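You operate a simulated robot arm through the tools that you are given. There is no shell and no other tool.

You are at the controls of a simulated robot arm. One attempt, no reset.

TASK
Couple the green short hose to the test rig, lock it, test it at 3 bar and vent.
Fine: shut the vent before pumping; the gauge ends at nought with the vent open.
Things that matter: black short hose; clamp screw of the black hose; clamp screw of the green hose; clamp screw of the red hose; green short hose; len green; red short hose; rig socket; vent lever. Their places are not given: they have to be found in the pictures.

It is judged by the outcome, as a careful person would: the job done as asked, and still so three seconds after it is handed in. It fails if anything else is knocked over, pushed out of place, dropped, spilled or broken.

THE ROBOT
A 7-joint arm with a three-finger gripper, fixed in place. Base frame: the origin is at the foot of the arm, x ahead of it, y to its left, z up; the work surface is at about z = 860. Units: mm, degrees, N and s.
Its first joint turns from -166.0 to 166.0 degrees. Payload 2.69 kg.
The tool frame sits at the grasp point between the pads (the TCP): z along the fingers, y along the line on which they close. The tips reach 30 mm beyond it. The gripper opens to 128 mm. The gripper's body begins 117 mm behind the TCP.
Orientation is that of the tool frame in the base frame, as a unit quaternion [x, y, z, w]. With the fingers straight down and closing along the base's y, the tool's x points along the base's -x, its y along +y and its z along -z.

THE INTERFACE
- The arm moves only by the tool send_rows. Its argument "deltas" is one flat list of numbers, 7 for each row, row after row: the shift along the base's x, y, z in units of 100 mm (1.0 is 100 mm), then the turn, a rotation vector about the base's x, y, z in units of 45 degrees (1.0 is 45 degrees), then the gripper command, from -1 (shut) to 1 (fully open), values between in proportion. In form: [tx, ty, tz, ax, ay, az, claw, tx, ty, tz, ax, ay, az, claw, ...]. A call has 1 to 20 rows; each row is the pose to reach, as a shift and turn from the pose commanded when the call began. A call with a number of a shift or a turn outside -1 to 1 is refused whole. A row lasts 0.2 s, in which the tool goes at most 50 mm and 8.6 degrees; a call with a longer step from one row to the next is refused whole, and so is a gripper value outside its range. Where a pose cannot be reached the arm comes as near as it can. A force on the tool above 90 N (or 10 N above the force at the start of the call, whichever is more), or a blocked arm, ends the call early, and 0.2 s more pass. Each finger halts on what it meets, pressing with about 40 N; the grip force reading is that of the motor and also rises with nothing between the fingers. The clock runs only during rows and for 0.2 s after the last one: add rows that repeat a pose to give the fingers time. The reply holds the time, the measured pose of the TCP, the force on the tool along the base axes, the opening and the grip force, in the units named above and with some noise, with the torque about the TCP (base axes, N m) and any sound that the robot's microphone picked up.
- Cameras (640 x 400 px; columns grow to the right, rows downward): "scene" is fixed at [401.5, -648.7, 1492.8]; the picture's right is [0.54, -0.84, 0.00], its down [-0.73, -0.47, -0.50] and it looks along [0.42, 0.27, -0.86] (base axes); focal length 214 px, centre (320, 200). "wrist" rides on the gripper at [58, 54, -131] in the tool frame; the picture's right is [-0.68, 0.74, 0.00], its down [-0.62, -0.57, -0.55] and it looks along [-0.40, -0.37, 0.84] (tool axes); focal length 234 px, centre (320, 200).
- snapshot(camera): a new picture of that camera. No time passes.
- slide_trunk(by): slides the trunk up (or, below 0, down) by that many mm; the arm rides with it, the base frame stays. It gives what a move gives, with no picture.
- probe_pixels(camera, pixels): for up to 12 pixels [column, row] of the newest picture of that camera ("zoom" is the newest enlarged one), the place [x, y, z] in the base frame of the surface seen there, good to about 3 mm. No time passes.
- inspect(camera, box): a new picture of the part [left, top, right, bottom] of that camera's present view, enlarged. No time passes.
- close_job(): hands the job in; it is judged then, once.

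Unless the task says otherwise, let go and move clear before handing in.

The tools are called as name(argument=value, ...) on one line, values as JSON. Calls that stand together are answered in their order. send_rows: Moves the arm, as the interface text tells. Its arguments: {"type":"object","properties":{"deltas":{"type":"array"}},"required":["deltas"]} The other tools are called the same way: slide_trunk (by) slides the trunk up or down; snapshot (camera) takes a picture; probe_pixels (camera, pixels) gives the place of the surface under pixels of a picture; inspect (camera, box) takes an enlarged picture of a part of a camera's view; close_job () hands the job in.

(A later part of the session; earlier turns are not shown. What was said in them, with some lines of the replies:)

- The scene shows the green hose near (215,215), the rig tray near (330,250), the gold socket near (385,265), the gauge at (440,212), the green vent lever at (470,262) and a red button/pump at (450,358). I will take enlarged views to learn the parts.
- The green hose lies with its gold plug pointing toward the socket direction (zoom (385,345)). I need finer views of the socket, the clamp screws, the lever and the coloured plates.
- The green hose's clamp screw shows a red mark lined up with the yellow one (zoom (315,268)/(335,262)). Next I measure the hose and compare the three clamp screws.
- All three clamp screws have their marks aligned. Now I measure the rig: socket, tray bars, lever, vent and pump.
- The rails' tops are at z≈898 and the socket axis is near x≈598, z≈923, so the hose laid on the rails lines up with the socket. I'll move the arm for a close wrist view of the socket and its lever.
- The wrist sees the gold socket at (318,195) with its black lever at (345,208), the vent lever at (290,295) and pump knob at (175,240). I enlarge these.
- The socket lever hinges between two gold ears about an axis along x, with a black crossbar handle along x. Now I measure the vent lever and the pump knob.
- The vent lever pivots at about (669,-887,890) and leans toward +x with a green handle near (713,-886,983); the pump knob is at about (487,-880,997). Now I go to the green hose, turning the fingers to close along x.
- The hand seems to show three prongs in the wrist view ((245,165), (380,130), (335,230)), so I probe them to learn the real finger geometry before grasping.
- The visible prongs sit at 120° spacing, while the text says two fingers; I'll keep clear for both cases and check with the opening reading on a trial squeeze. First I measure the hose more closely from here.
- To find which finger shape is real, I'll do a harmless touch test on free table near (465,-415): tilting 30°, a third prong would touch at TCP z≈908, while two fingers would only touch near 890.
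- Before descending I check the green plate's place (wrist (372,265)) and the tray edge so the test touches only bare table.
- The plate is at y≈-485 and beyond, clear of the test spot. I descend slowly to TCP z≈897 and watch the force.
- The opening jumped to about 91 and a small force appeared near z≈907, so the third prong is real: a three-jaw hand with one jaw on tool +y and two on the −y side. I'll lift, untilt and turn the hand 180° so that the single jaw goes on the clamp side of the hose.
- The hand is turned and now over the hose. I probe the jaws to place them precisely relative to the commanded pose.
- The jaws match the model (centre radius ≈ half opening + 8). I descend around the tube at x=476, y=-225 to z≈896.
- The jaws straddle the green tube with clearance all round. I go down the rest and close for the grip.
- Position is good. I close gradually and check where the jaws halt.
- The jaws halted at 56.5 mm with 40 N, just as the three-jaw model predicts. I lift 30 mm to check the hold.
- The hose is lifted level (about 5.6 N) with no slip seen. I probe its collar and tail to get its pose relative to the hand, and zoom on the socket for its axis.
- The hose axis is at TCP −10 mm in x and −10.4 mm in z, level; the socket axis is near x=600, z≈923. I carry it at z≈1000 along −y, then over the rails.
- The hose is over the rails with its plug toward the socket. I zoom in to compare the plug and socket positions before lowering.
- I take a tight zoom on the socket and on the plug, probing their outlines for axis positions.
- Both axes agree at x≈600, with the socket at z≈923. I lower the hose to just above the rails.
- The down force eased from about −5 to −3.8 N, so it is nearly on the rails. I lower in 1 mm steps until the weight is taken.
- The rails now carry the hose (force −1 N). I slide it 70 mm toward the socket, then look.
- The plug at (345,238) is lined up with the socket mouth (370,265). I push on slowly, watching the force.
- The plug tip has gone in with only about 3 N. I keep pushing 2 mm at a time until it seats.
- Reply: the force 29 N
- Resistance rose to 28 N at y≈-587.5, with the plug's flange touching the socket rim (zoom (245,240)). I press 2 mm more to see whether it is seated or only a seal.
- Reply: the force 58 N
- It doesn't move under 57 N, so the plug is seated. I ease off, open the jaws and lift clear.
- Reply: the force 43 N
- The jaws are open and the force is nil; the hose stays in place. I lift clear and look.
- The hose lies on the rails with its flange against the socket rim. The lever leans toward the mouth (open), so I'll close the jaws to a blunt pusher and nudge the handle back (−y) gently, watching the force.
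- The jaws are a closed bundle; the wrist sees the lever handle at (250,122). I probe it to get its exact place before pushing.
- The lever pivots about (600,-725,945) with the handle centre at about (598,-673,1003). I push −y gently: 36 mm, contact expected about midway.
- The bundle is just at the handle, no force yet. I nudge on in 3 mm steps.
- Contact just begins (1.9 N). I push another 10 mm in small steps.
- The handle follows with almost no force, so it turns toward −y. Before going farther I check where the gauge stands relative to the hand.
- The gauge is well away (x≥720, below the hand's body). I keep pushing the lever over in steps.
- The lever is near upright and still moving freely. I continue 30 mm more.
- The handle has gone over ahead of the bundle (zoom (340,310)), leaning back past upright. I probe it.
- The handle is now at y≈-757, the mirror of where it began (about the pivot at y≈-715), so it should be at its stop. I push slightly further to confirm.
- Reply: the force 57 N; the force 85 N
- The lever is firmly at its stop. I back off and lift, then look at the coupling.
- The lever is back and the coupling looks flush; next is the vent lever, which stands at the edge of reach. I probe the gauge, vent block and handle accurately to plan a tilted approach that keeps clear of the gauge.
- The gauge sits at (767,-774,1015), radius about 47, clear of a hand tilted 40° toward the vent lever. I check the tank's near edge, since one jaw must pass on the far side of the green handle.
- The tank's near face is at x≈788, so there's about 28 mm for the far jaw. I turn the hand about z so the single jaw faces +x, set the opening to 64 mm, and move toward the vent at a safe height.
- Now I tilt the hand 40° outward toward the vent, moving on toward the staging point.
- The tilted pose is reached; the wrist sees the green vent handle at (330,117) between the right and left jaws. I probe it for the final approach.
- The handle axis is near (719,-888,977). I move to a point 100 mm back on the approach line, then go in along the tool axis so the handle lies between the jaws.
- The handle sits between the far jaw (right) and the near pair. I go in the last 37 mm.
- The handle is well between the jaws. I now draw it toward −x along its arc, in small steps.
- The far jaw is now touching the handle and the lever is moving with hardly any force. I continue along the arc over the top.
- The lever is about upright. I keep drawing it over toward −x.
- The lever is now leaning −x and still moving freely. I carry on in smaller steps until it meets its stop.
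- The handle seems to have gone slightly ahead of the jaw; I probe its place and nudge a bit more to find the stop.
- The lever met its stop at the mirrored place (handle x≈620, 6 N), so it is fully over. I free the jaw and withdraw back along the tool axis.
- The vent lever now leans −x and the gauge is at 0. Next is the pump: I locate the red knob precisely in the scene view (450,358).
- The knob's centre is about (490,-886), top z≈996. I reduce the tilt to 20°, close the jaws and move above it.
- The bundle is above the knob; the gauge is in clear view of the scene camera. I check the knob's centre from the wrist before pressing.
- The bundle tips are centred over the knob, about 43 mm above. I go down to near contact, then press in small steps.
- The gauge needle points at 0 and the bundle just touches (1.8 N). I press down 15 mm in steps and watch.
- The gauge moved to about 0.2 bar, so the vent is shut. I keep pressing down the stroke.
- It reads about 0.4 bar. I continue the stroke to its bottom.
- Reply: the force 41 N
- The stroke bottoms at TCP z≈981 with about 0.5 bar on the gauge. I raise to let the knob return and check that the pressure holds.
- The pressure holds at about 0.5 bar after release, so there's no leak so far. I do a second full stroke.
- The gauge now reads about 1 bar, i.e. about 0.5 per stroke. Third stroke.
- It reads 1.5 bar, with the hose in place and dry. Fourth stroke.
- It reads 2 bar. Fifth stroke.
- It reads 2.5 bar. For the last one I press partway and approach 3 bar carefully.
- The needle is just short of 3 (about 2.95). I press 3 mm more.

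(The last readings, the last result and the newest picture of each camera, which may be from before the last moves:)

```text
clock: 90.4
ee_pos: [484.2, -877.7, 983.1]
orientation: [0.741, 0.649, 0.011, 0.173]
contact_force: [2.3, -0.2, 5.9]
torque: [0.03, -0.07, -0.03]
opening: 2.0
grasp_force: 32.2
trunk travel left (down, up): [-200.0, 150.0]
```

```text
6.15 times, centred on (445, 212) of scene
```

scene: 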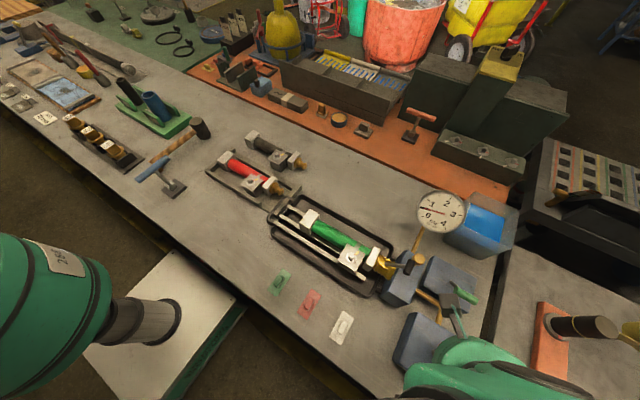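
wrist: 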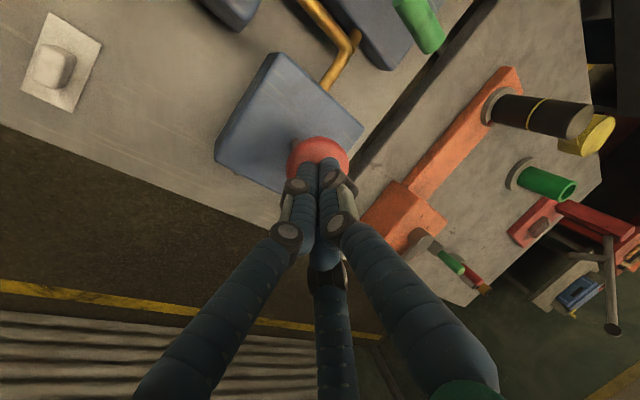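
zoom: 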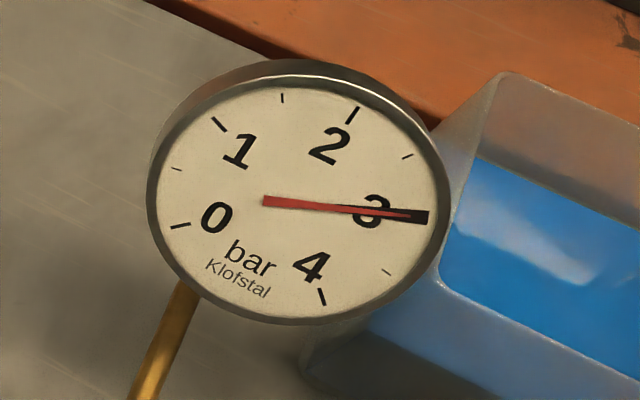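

The needle now covers the 3 tick: 3 bar. I lift off the knob and hold a few seconds to see that the pressure stays and nothing leaks.

send_rows(deltas=[0, 0, 0.1, 0, 0, 0, -1, 0, 0, 0.25, 0, 0, 0, -1, 0, 0, 0.4, 0, 0, 0, -1, 0, 0, 0.55, 0, 0, 0, -1, 0, 0, 0.7, 0, 0, 0, -1, 0, 0, 0.85, 0, 0, 0, -1, 0, 0, 0.85, 0, 0, 0, -1, 0, 0, 0.85, 0, 0, 0, -1, 0, 0, 0.85, 0, 0, 0, -1, 0, 0, 0.85, 0, 0, 0, -1, 0, 0, 0.85, 0, 0, 0, -1, 0, 0, 0.85, 0, 0, 0, -1, 0, 0, 0.85, 0, 0, 0, -1, 0, 0, 0.85, 0, 0, 0, -1, 0, 0, 0.85, 0, 0, 0, -1, 0, 0, 0.85, 0, 0, 0, -1, 0, 0, 0.85, 0, 0, 0, -1, 0, 0, 0.85, 0, 0, 0, -1, 0, 0, 0.85, 0, 0, 0, -1, 0, 0, 0.85, 0, 0, 0, -1])

inspect(camera="scene", box=[410, 180, 480, 245])

snapshot(camera="scene")

inspect(camera="scene", box=[290, 190, 430, 290])

```text
clock: 94.6
ee_pos: [483.1, -879.1, 1067.3]
orientation: [0.741, 0.648, 0.011, 0.173]
contact_force: [-0.1, -0.7, 0.0]
torque: [0.02, -0.01, -0.02]
opening: 2.1
grasp_force: 31.1
trunk travel left (down, up): [-200.0, 150.0]
```

```text
6.15 times, centred on (445, 212) of scene
```

zoom: 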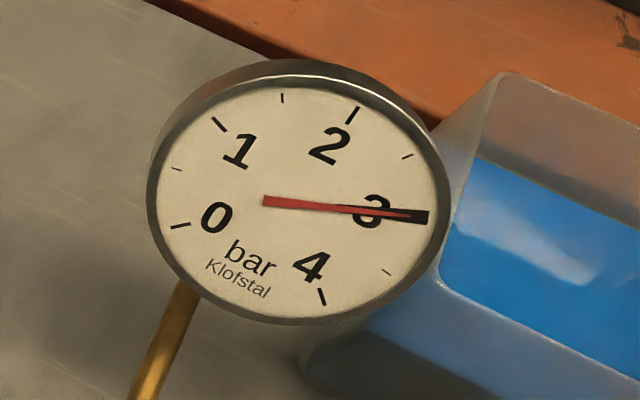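

```text
taken
```

scene: 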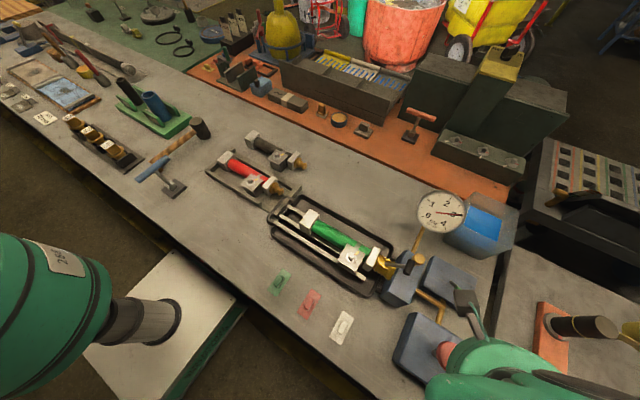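

```text
4.00 times, centred on (360, 240) of scene
```

zoom: 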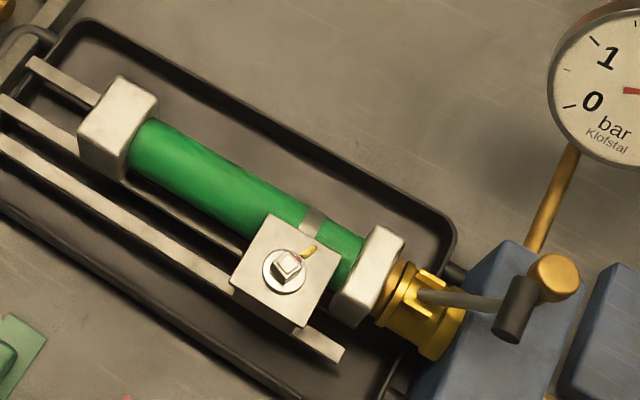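

The needle has stayed on 3 bar for about 4 s and the hose is dry and in place. Now I go to vent: raise, tilt back to 40° and get behind (−x side of) the vent handle with the closed jaws.

send_rows(deltas=[0, 0.05, 0.2, 0, 0, 0, -1, 0.1, 0.2, 0.4, -0.08, -0.08, 0, -1, 0.2, 0.35, 0.45, -0.16, -0.16, 0, -1, 0.3, 0.5, 0.45, -0.24, -0.24, 0, -1, 0.383, 0.547, 0.45, -0.314, -0.314, 0, -1, 0.383, 0.547, 0.45, -0.314, -0.314, 0, -1])

snapshot(camera="wrist")

inspect(camera="scene", box=[380, 180, 540, 320])

```text
clock: 96.0
ee_pos: [521.6, -824.4, 1111.3]
orientation: [0.706, 0.62, 0.022, 0.341]
contact_force: [0.3, -0.2, -0.3]
torque: [0.0, 0.01, 0.02]
opening: 2.0
grasp_force: 31.4
trunk travel left (down, up): [-200.0, 150.0]
```

```text
taken
```

wrist: 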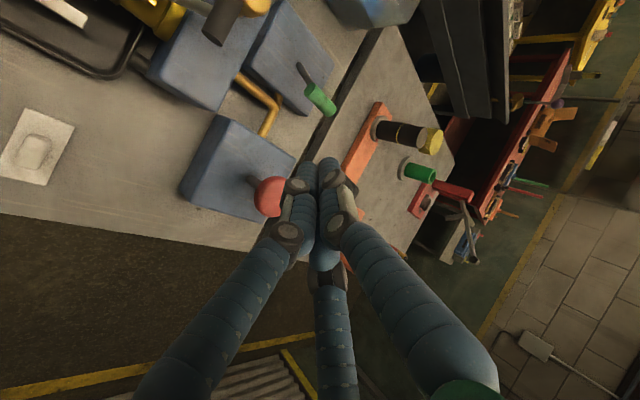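

```text
2.86 times, centred on (460, 250) of scene
```

zoom: 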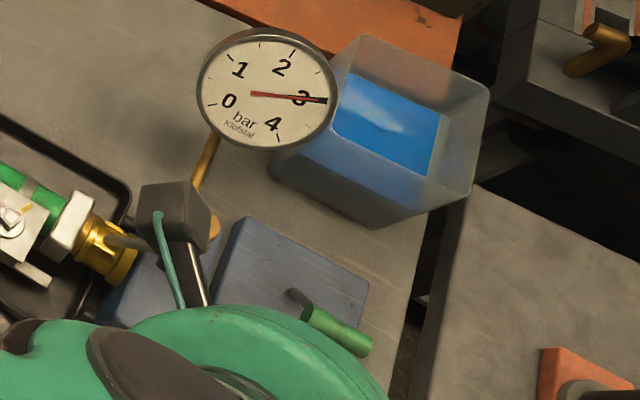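

Still 3 bar. I lower to the approach line and go in along the tool axis to a spot just −x of the handle.

send_rows(deltas=[0, 0, -0.2, 0, 0, 0, -1, 0.03, 0, -0.4, 0, 0, 0, -1, 0.03, 0, -0.51, 0, 0, 0, -1, 0.12, -0.09, -0.66, 0, 0, 0, -1, 0.21, -0.18, -0.81, 0, 0, 0, -1, 0.3, -0.27, -0.96, 0, 0, 0, -1])

snapshot(camera="wrist")

inspect(camera="wrist", box=[220, 60, 420, 260])

```text
clock: 97.4
ee_pos: [552.3, -852.3, 1017.2]
orientation: [0.707, 0.619, 0.023, 0.341]
contact_force: [-0.5, 0.5, -0.3]
torque: [-0.01, 0.02, 0.01]
opening: 2.1
grasp_force: 31.1
trunk travel left (down, up): [-200.0, 150.0]
```

```text
taken
```

wrist: 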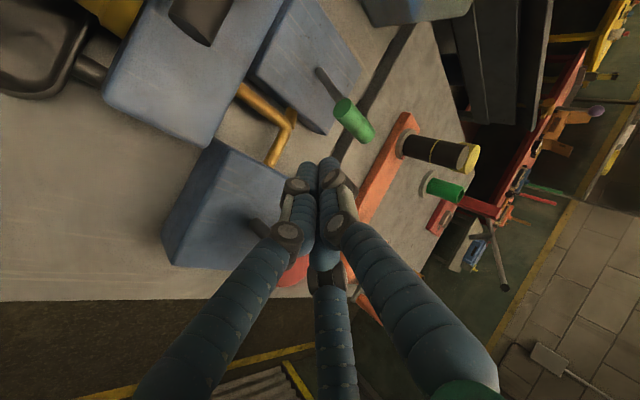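

```text
2.00 times, centred on (320, 160) of wrist
```

zoom: 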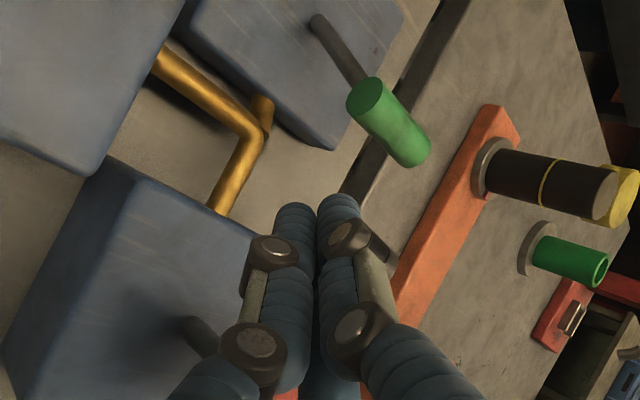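

The handle (365,120) is on the +x side of the bundle, and the knob is clear. I go in the rest of the way.

send_rows(deltas=[0.1, -0.1, -0.18, 0, 0, 0, -1, 0.19, -0.21, -0.36, 0, 0, 0, -1, 0.28, -0.32, -0.54, 0, 0, 0, -1])

inspect(camera="wrist", box=[220, 60, 420, 260])

inspect(camera="scene", box=[380, 180, 540, 320])

```text
clock: 98.2
ee_pos: [581.2, -880.9, 963.3]
orientation: [0.707, 0.619, 0.023, 0.341]
contact_force: [0.1, -1.1, -0.2]
torque: [0.05, 0.06, 0.01]
opening: 2.3
grasp_force: 31.3
trunk travel left (down, up): [-200.0, 150.0]
```

```text
2.00 times, centred on (320, 160) of wrist
```

zoom: 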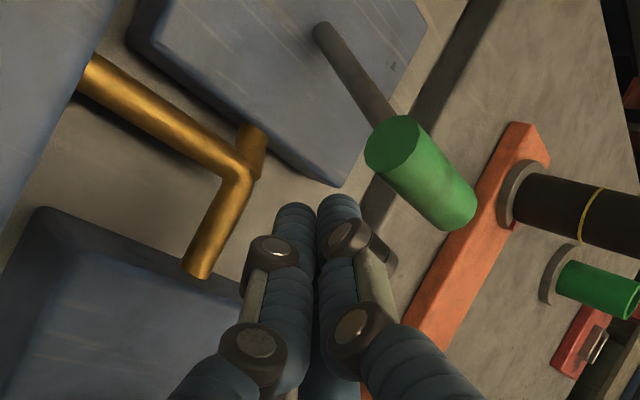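

```text
2.86 times, centred on (460, 250) of scene
```

zoom: 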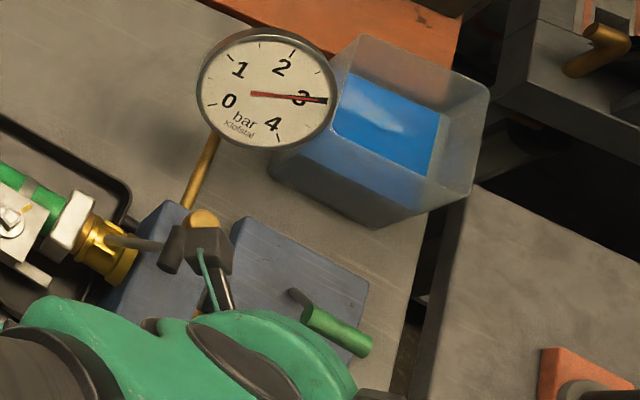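

The bundle is just −x of the handle, nothing else near. I push the handle back toward +x along its arc to open the vent.

send_rows(deltas=[0.07, 0, 0.035, 0, 0, 0, -1, 0.132, 0, 0.066, 0, 0, 0, -1, 0.21, 0, 0.105, 0, 0, 0, -1, 0.292, 0, 0.14, 0, 0, 0, -1])

inspect(camera="wrist", box=[220, 60, 420, 260])

inspect(camera="scene", box=[380, 180, 540, 320])

```text
clock: 99.2
ee_pos: [610.1, -882.9, 974.8]
orientation: [0.707, 0.619, 0.023, 0.341]
contact_force: [0.4, -0.5, -0.2]
torque: [-0.03, 0.03, -0.03]
opening: 2.1
grasp_force: 31.1
trunk travel left (down, up): [-200.0, 150.0]
```

```text
2.00 times, centred on (320, 160) of wrist
```

zoom: 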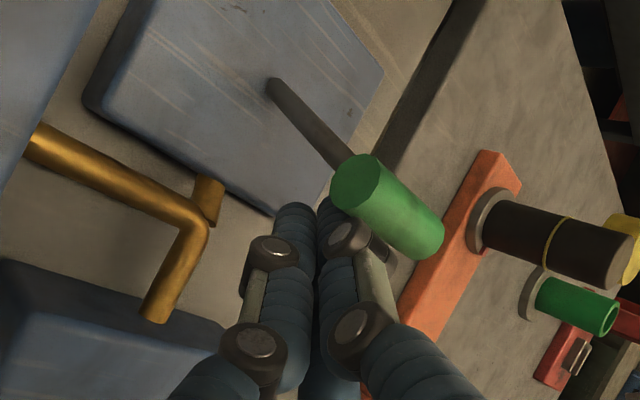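

```text
2.86 times, centred on (460, 250) of scene
```

zoom: 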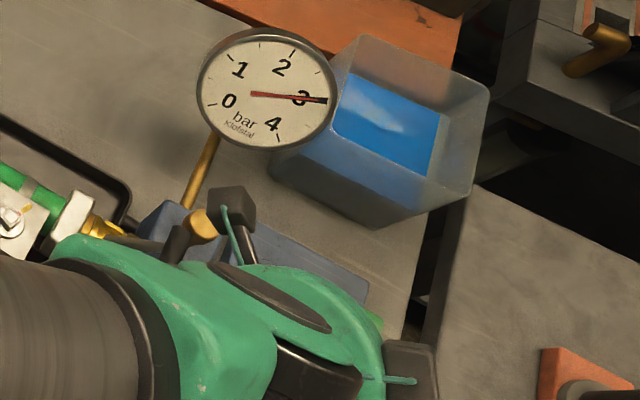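

The jaw is at the handle and it begins to move. I continue along the arc.

send_rows(deltas=[0.088, 0, 0.025, 0, 0, 0, -1, 0.17, 0, 0.046, 0, 0, 0, -1, 0.258, 0, 0.056, 0, 0, 0, -1, 0.345, 0, 0.061, 0, 0, 0, -1])

inspect(camera="wrist", box=[220, 60, 420, 260])

inspect(camera="scene", box=[380, 180, 540, 320])

```text
clock: 100.2
ee_pos: [644.8, -882.1, 982.2]
orientation: [0.708, 0.619, 0.023, 0.34]
contact_force: [-0.6, 0.9, -0.5]
torque: [0.0, -0.01, 0.03]
opening: 1.7
grasp_force: 31.6
trunk travel left (down, up): [-200.0, 150.0]
```

```text
2.00 times, centred on (320, 160) of wrist
```

zoom: 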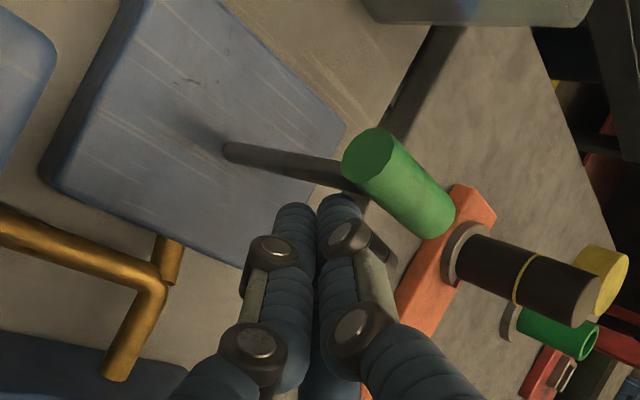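

```text
2.86 times, centred on (460, 250) of scene
```

zoom: 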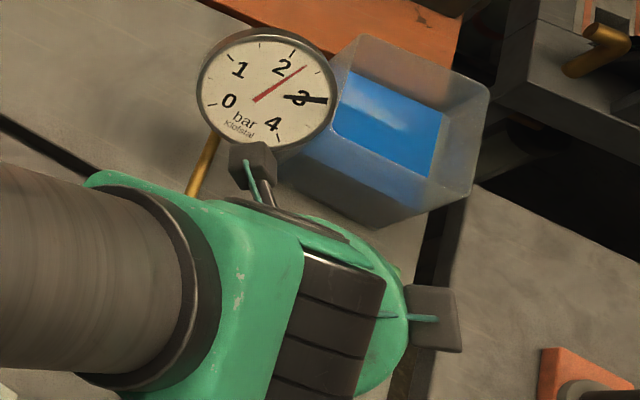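

The pressure is falling (red needle at about 2.2, the black drag pointer stays at 3). I push the lever all the way to its open stop.

send_rows(deltas=[0.088, 0, -0.01, 0, 0, 0, -1, 0.17, 0, -0.04, 0, 0, 0, -1, 0.258, 0, -0.085, 0, 0, 0, -1, 0.345, 0, -0.135, 0, 0, 0, -1])

inspect(camera="wrist", box=[220, 60, 420, 260])

inspect(camera="scene", box=[380, 180, 540, 320])

```text
clock: 101.2
ee_pos: [675.9, -884.6, 970.3]
orientation: [0.707, 0.619, 0.023, 0.342]
contact_force: [-19.1, 0.2, 5.9]
torque: [0.0, 0.15, -0.13]
opening: 2.4
grasp_force: 31.3
trunk travel left (down, up): [-200.0, 150.0]
```

```text
2.00 times, centred on (320, 160) of wrist
```

zoom: 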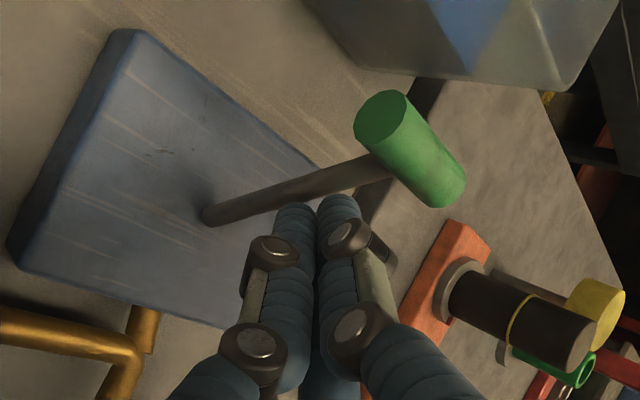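

```text
2.86 times, centred on (460, 250) of scene
```

zoom: 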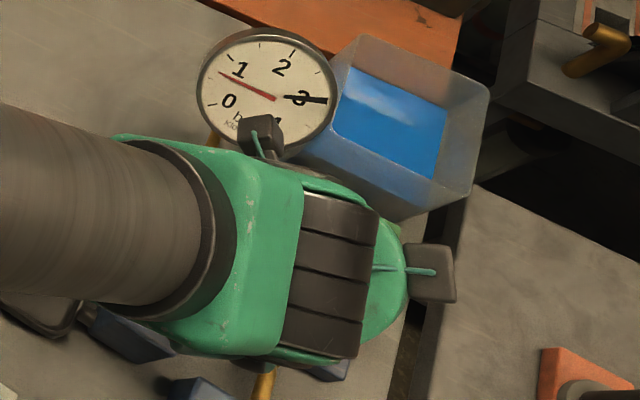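

A 19 N push back in x shows the lever is at its stop and pressure is bleeding (about 0.7 bar). I probe the handle to confirm, then withdraw.

snapshot(camera="wrist")

probe_pixels(camera="wrist", pixels=[[368, 130], [350, 115], [375, 150], [340, 145], [300, 160], [275, 167]])

send_rows(deltas=[-0.06, 0, -0.03, 0, 0, 0, -1, -0.15, 0, -0.05, 0, 0, 0, -1])

inspect(camera="wrist", box=[220, 60, 420, 260])

```text
taken
```

wrist: 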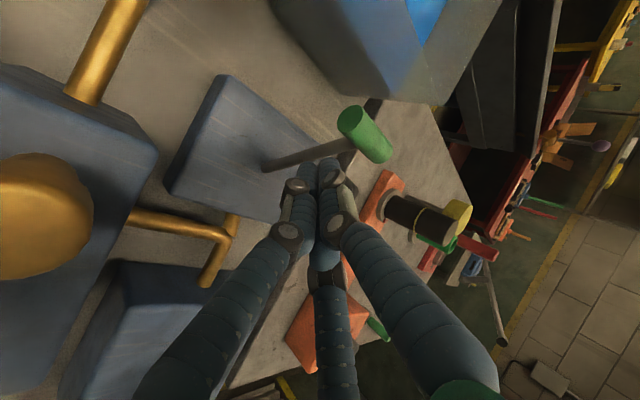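

```text
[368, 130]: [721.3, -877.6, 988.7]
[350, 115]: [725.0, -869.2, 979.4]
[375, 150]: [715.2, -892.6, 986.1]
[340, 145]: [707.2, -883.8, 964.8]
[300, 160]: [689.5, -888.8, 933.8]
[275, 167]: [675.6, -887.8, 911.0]
```

```text
clock: 101.8
ee_pos: [663.7, -884.3, 964.9]
orientation: [0.707, 0.619, 0.023, 0.342]
contact_force: [0.5, -0.4, 0.1]
torque: [-0.01, 0.01, -0.01]
opening: 2.2
grasp_force: 30.9
trunk travel left (down, up): [-200.0, 150.0]
```

```text
2.00 times, centred on (320, 160) of wrist
```

zoom: 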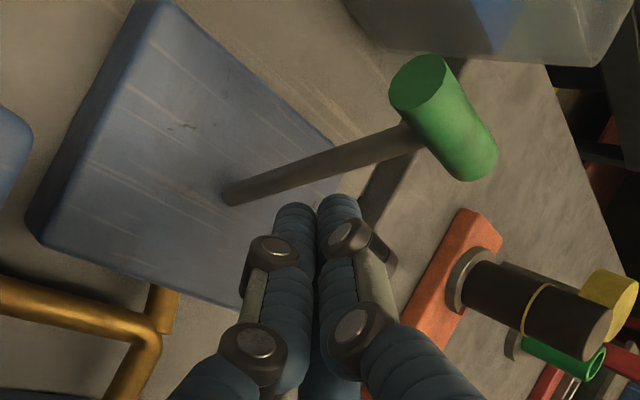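

The handle is back at (719,-885), its first position, so the vent is open. I move clear of it and withdraw up and back.

send_rows(deltas=[-0.1, 0, 0, 0, 0, 0, -1, -0.2, 0, 0.02, 0, 0, 0, -1, -0.3, 0.1, 0.17, 0, 0, 0, -1, -0.39, 0.19, 0.33, 0, 0, 0, -1, -0.48, 0.28, 0.49, 0, 0, 0, -1, -0.57, 0.37, 0.65, 0, 0, 0, -1, -0.66, 0.46, 0.8, 0, 0, 0, -1])

send_rows(deltas=[-0.2, 0.2, 0.2, 0, 0, 0, -1, -0.4, 0.4, 0.4, 0, 0, 0, -1, -0.6, 0.6, 0.6, 0, 0, 0, -1, -0.8, 0.8, 0.8, 0, 0, 0, -1, -1.0, 1.0, 0.9, 0, 0, 0, -1])

send_rows(deltas=[-0.1, 0.25, 0.05, 0, 0, 0, -1, -0.2, 0.5, 0.1, 0.1, 0.1, 0, -1, -0.3, 0.75, 0.15, 0.2, 0.2, 0, -1, -0.4, 1.0, 0.2, 0.3, 0.3, 0, -1, -0.4, 1.0, 0.2, 0.4, 0.4, 0, -1, -0.4, 1.0, 0.2, 0.5, 0.5, 0, -1, -0.4, 1.0, 0.2, 0.6285, 0.6285, 0, -1])

snapshot(camera="scene")

inspect(camera="scene", box=[380, 180, 540, 320])

inspect(camera="scene", box=[410, 180, 480, 245])

inspect(camera="scene", box=[280, 190, 430, 310])

```text
clock: 103.4
ee_pos: [597.3, -837.1, 1045.1]
orientation: [0.707, 0.619, 0.024, 0.341]
contact_force: [0.6, 0.3, -0.9]
torque: [0.0, 0.01, -0.01]
opening: 2.2
grasp_force: 30.8
trunk travel left (down, up): [-200.0, 150.0]
```

```text
clock: 104.6
ee_pos: [496.9, -735.5, 1135.0]
orientation: [0.707, 0.619, 0.023, 0.341]
contact_force: [-0.1, -0.1, 0.5]
torque: [0.0, 0.01, 0.02]
opening: 2.2
grasp_force: 31.6
trunk travel left (down, up): [-200.0, 150.0]
```

```text
clock: 106.2
ee_pos: [456.5, -635.6, 1153.5]
orientation: [0.753, 0.658, -0.001, -0.002]
contact_force: [0.0, 0.7, 1.0]
torque: [0.0, -0.01, 0.0]
opening: 2.2
grasp_force: 31.7
trunk travel left (down, up): [-200.0, 150.0]
```

```text
taken
```

scene: 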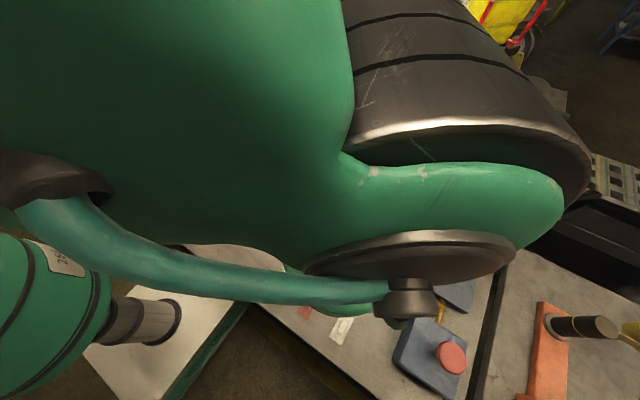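

```text
2.86 times, centred on (460, 250) of scene
```

zoom: 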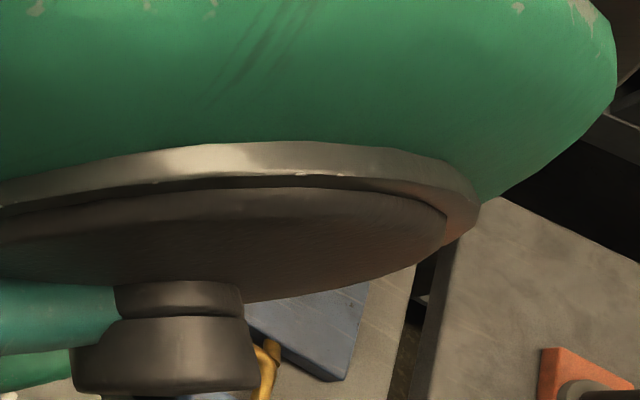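

```text
6.15 times, centred on (445, 212) of scene
```

zoom: 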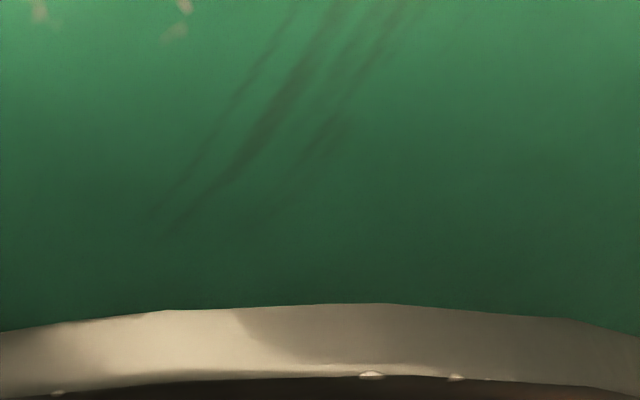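

```text
3.33 times, centred on (355, 250) of scene
```

zoom: 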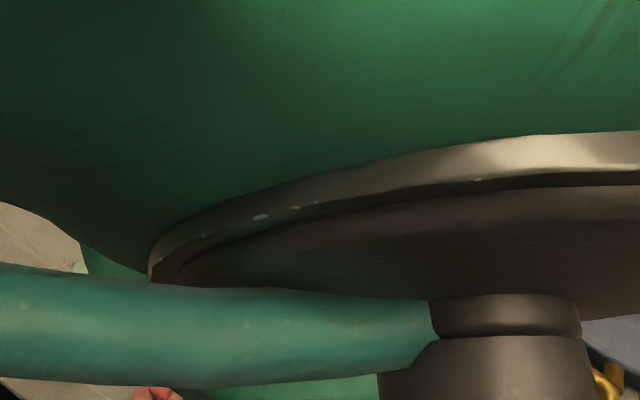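

The arm hides the view. I move it back toward +y, high and clear.

send_rows(deltas=[0, 0.25, 0, 0, 0, 0, -0.5, 0, 0.5, 0, 0, 0, 0, 0, 0, 0.75, 0, 0, 0, 0, 0, 0, 1.0, 0, 0, 0, 0, 0])

send_rows(deltas=[0, 0.25, 0, 0, 0, 0, 0, 0, 0.5, 0, 0, 0, 0, 0, 0, 0.75, 0, 0, 0, 0, 0, 0, 1.0, 0, 0, 0, 0, 0])

send_rows(deltas=[0, 0.25, 0, 0, 0, 0, 0, 0, 0.5, 0, 0, 0, 0, 0, 0, 0.75, 0, 0, 0, 0, 0, 0, 1.0, 0, 0, 0, 0, 0])

snapshot(camera="scene")

inspect(camera="scene", box=[380, 180, 540, 320])

inspect(camera="scene", box=[410, 180, 480, 245])

inspect(camera="scene", box=[280, 190, 430, 310])

```text
clock: 107.2
ee_pos: [457.2, -535.2, 1155.7]
orientation: [0.752, 0.66, 0.0, 0.0]
contact_force: [0.5, -0.3, -0.1]
torque: [0.03, -0.01, 0.0]
opening: 64.1
grasp_force: 0.0
trunk travel left (down, up): [-200.0, 150.0]
```

```text
clock: 108.2
ee_pos: [457.6, -437.2, 1154.1]
orientation: [0.752, 0.659, 0.0, 0.0]
contact_force: [0.2, 0.2, 0.4]
torque: [0.02, 0.02, 0.0]
opening: 63.9
grasp_force: 0.0
trunk travel left (down, up): [-200.0, 150.0]
```

```text
clock: 109.2
ee_pos: [455.5, -335.4, 1152.0]
orientation: [0.752, 0.659, 0.001, 0.0]
contact_force: [-0.4, -1.1, -0.2]
torque: [0.04, 0.02, -0.01]
opening: 64.0
grasp_force: 0.1
trunk travel left (down, up): [-200.0, 150.0]
```

```text
taken
```

scene: 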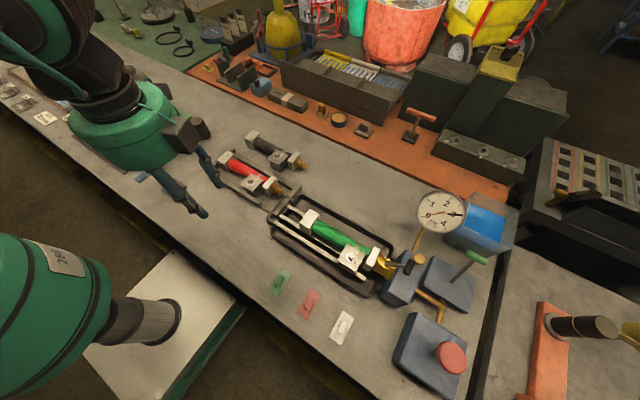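

```text
2.86 times, centred on (460, 250) of scene
```

zoom: 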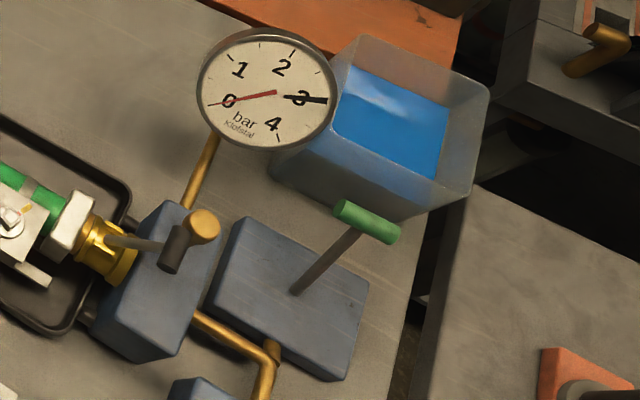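

```text
6.15 times, centred on (445, 212) of scene
```

zoom: 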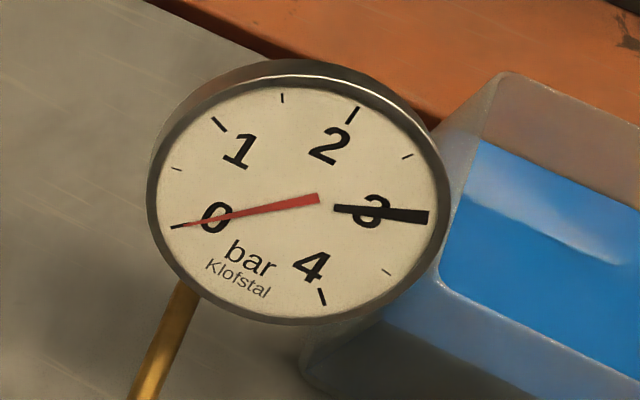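

```text
3.33 times, centred on (355, 250) of scene
```

zoom: 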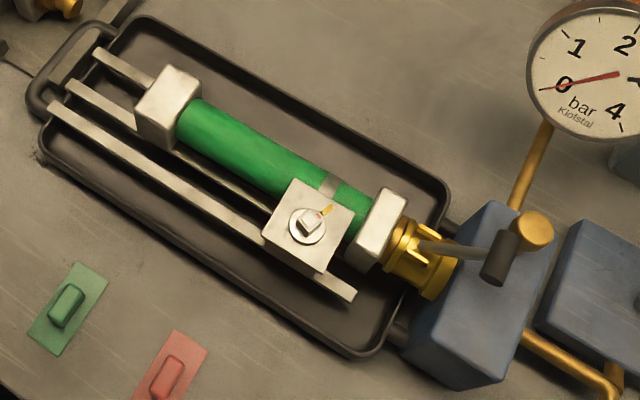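

The red needle is at 0 (the drag pointer shows 3 bar was reached), the vent lever is open, and the green hose is coupled and locked with no leak. Everything else is where it was and the arm is clear, so I hand in.

close_job()

```text
The job is handed in.
```

The green hose is coupled to the rig socket and locked. It was tested at 3 bar and vented, and I have handed the job in.

- **Coupling:** the plug is seated hard against the socket. The lock lever is over at its stop.
- **Vent:** I moved the vent lever over to shut it before pumping. Nothing on the rig marks which side is shut, but the gauge rose on the first stroke.
- **Test:** six pump strokes brought the needle to the 3 mark. It stayed there about 8 seconds until I opened the vent, and I saw no leak.
- **End state:** the gauge reads 0 with the vent lever back at its starting side, open. The gauge's black drag pointer still shows the 3 bar peak.

In the last pictures nothing else looked moved: the red and black hoses and the coloured plates were where they started. The arm was clear before I handed in. I never worked out what "len green" referred to, and took no separate action on it.
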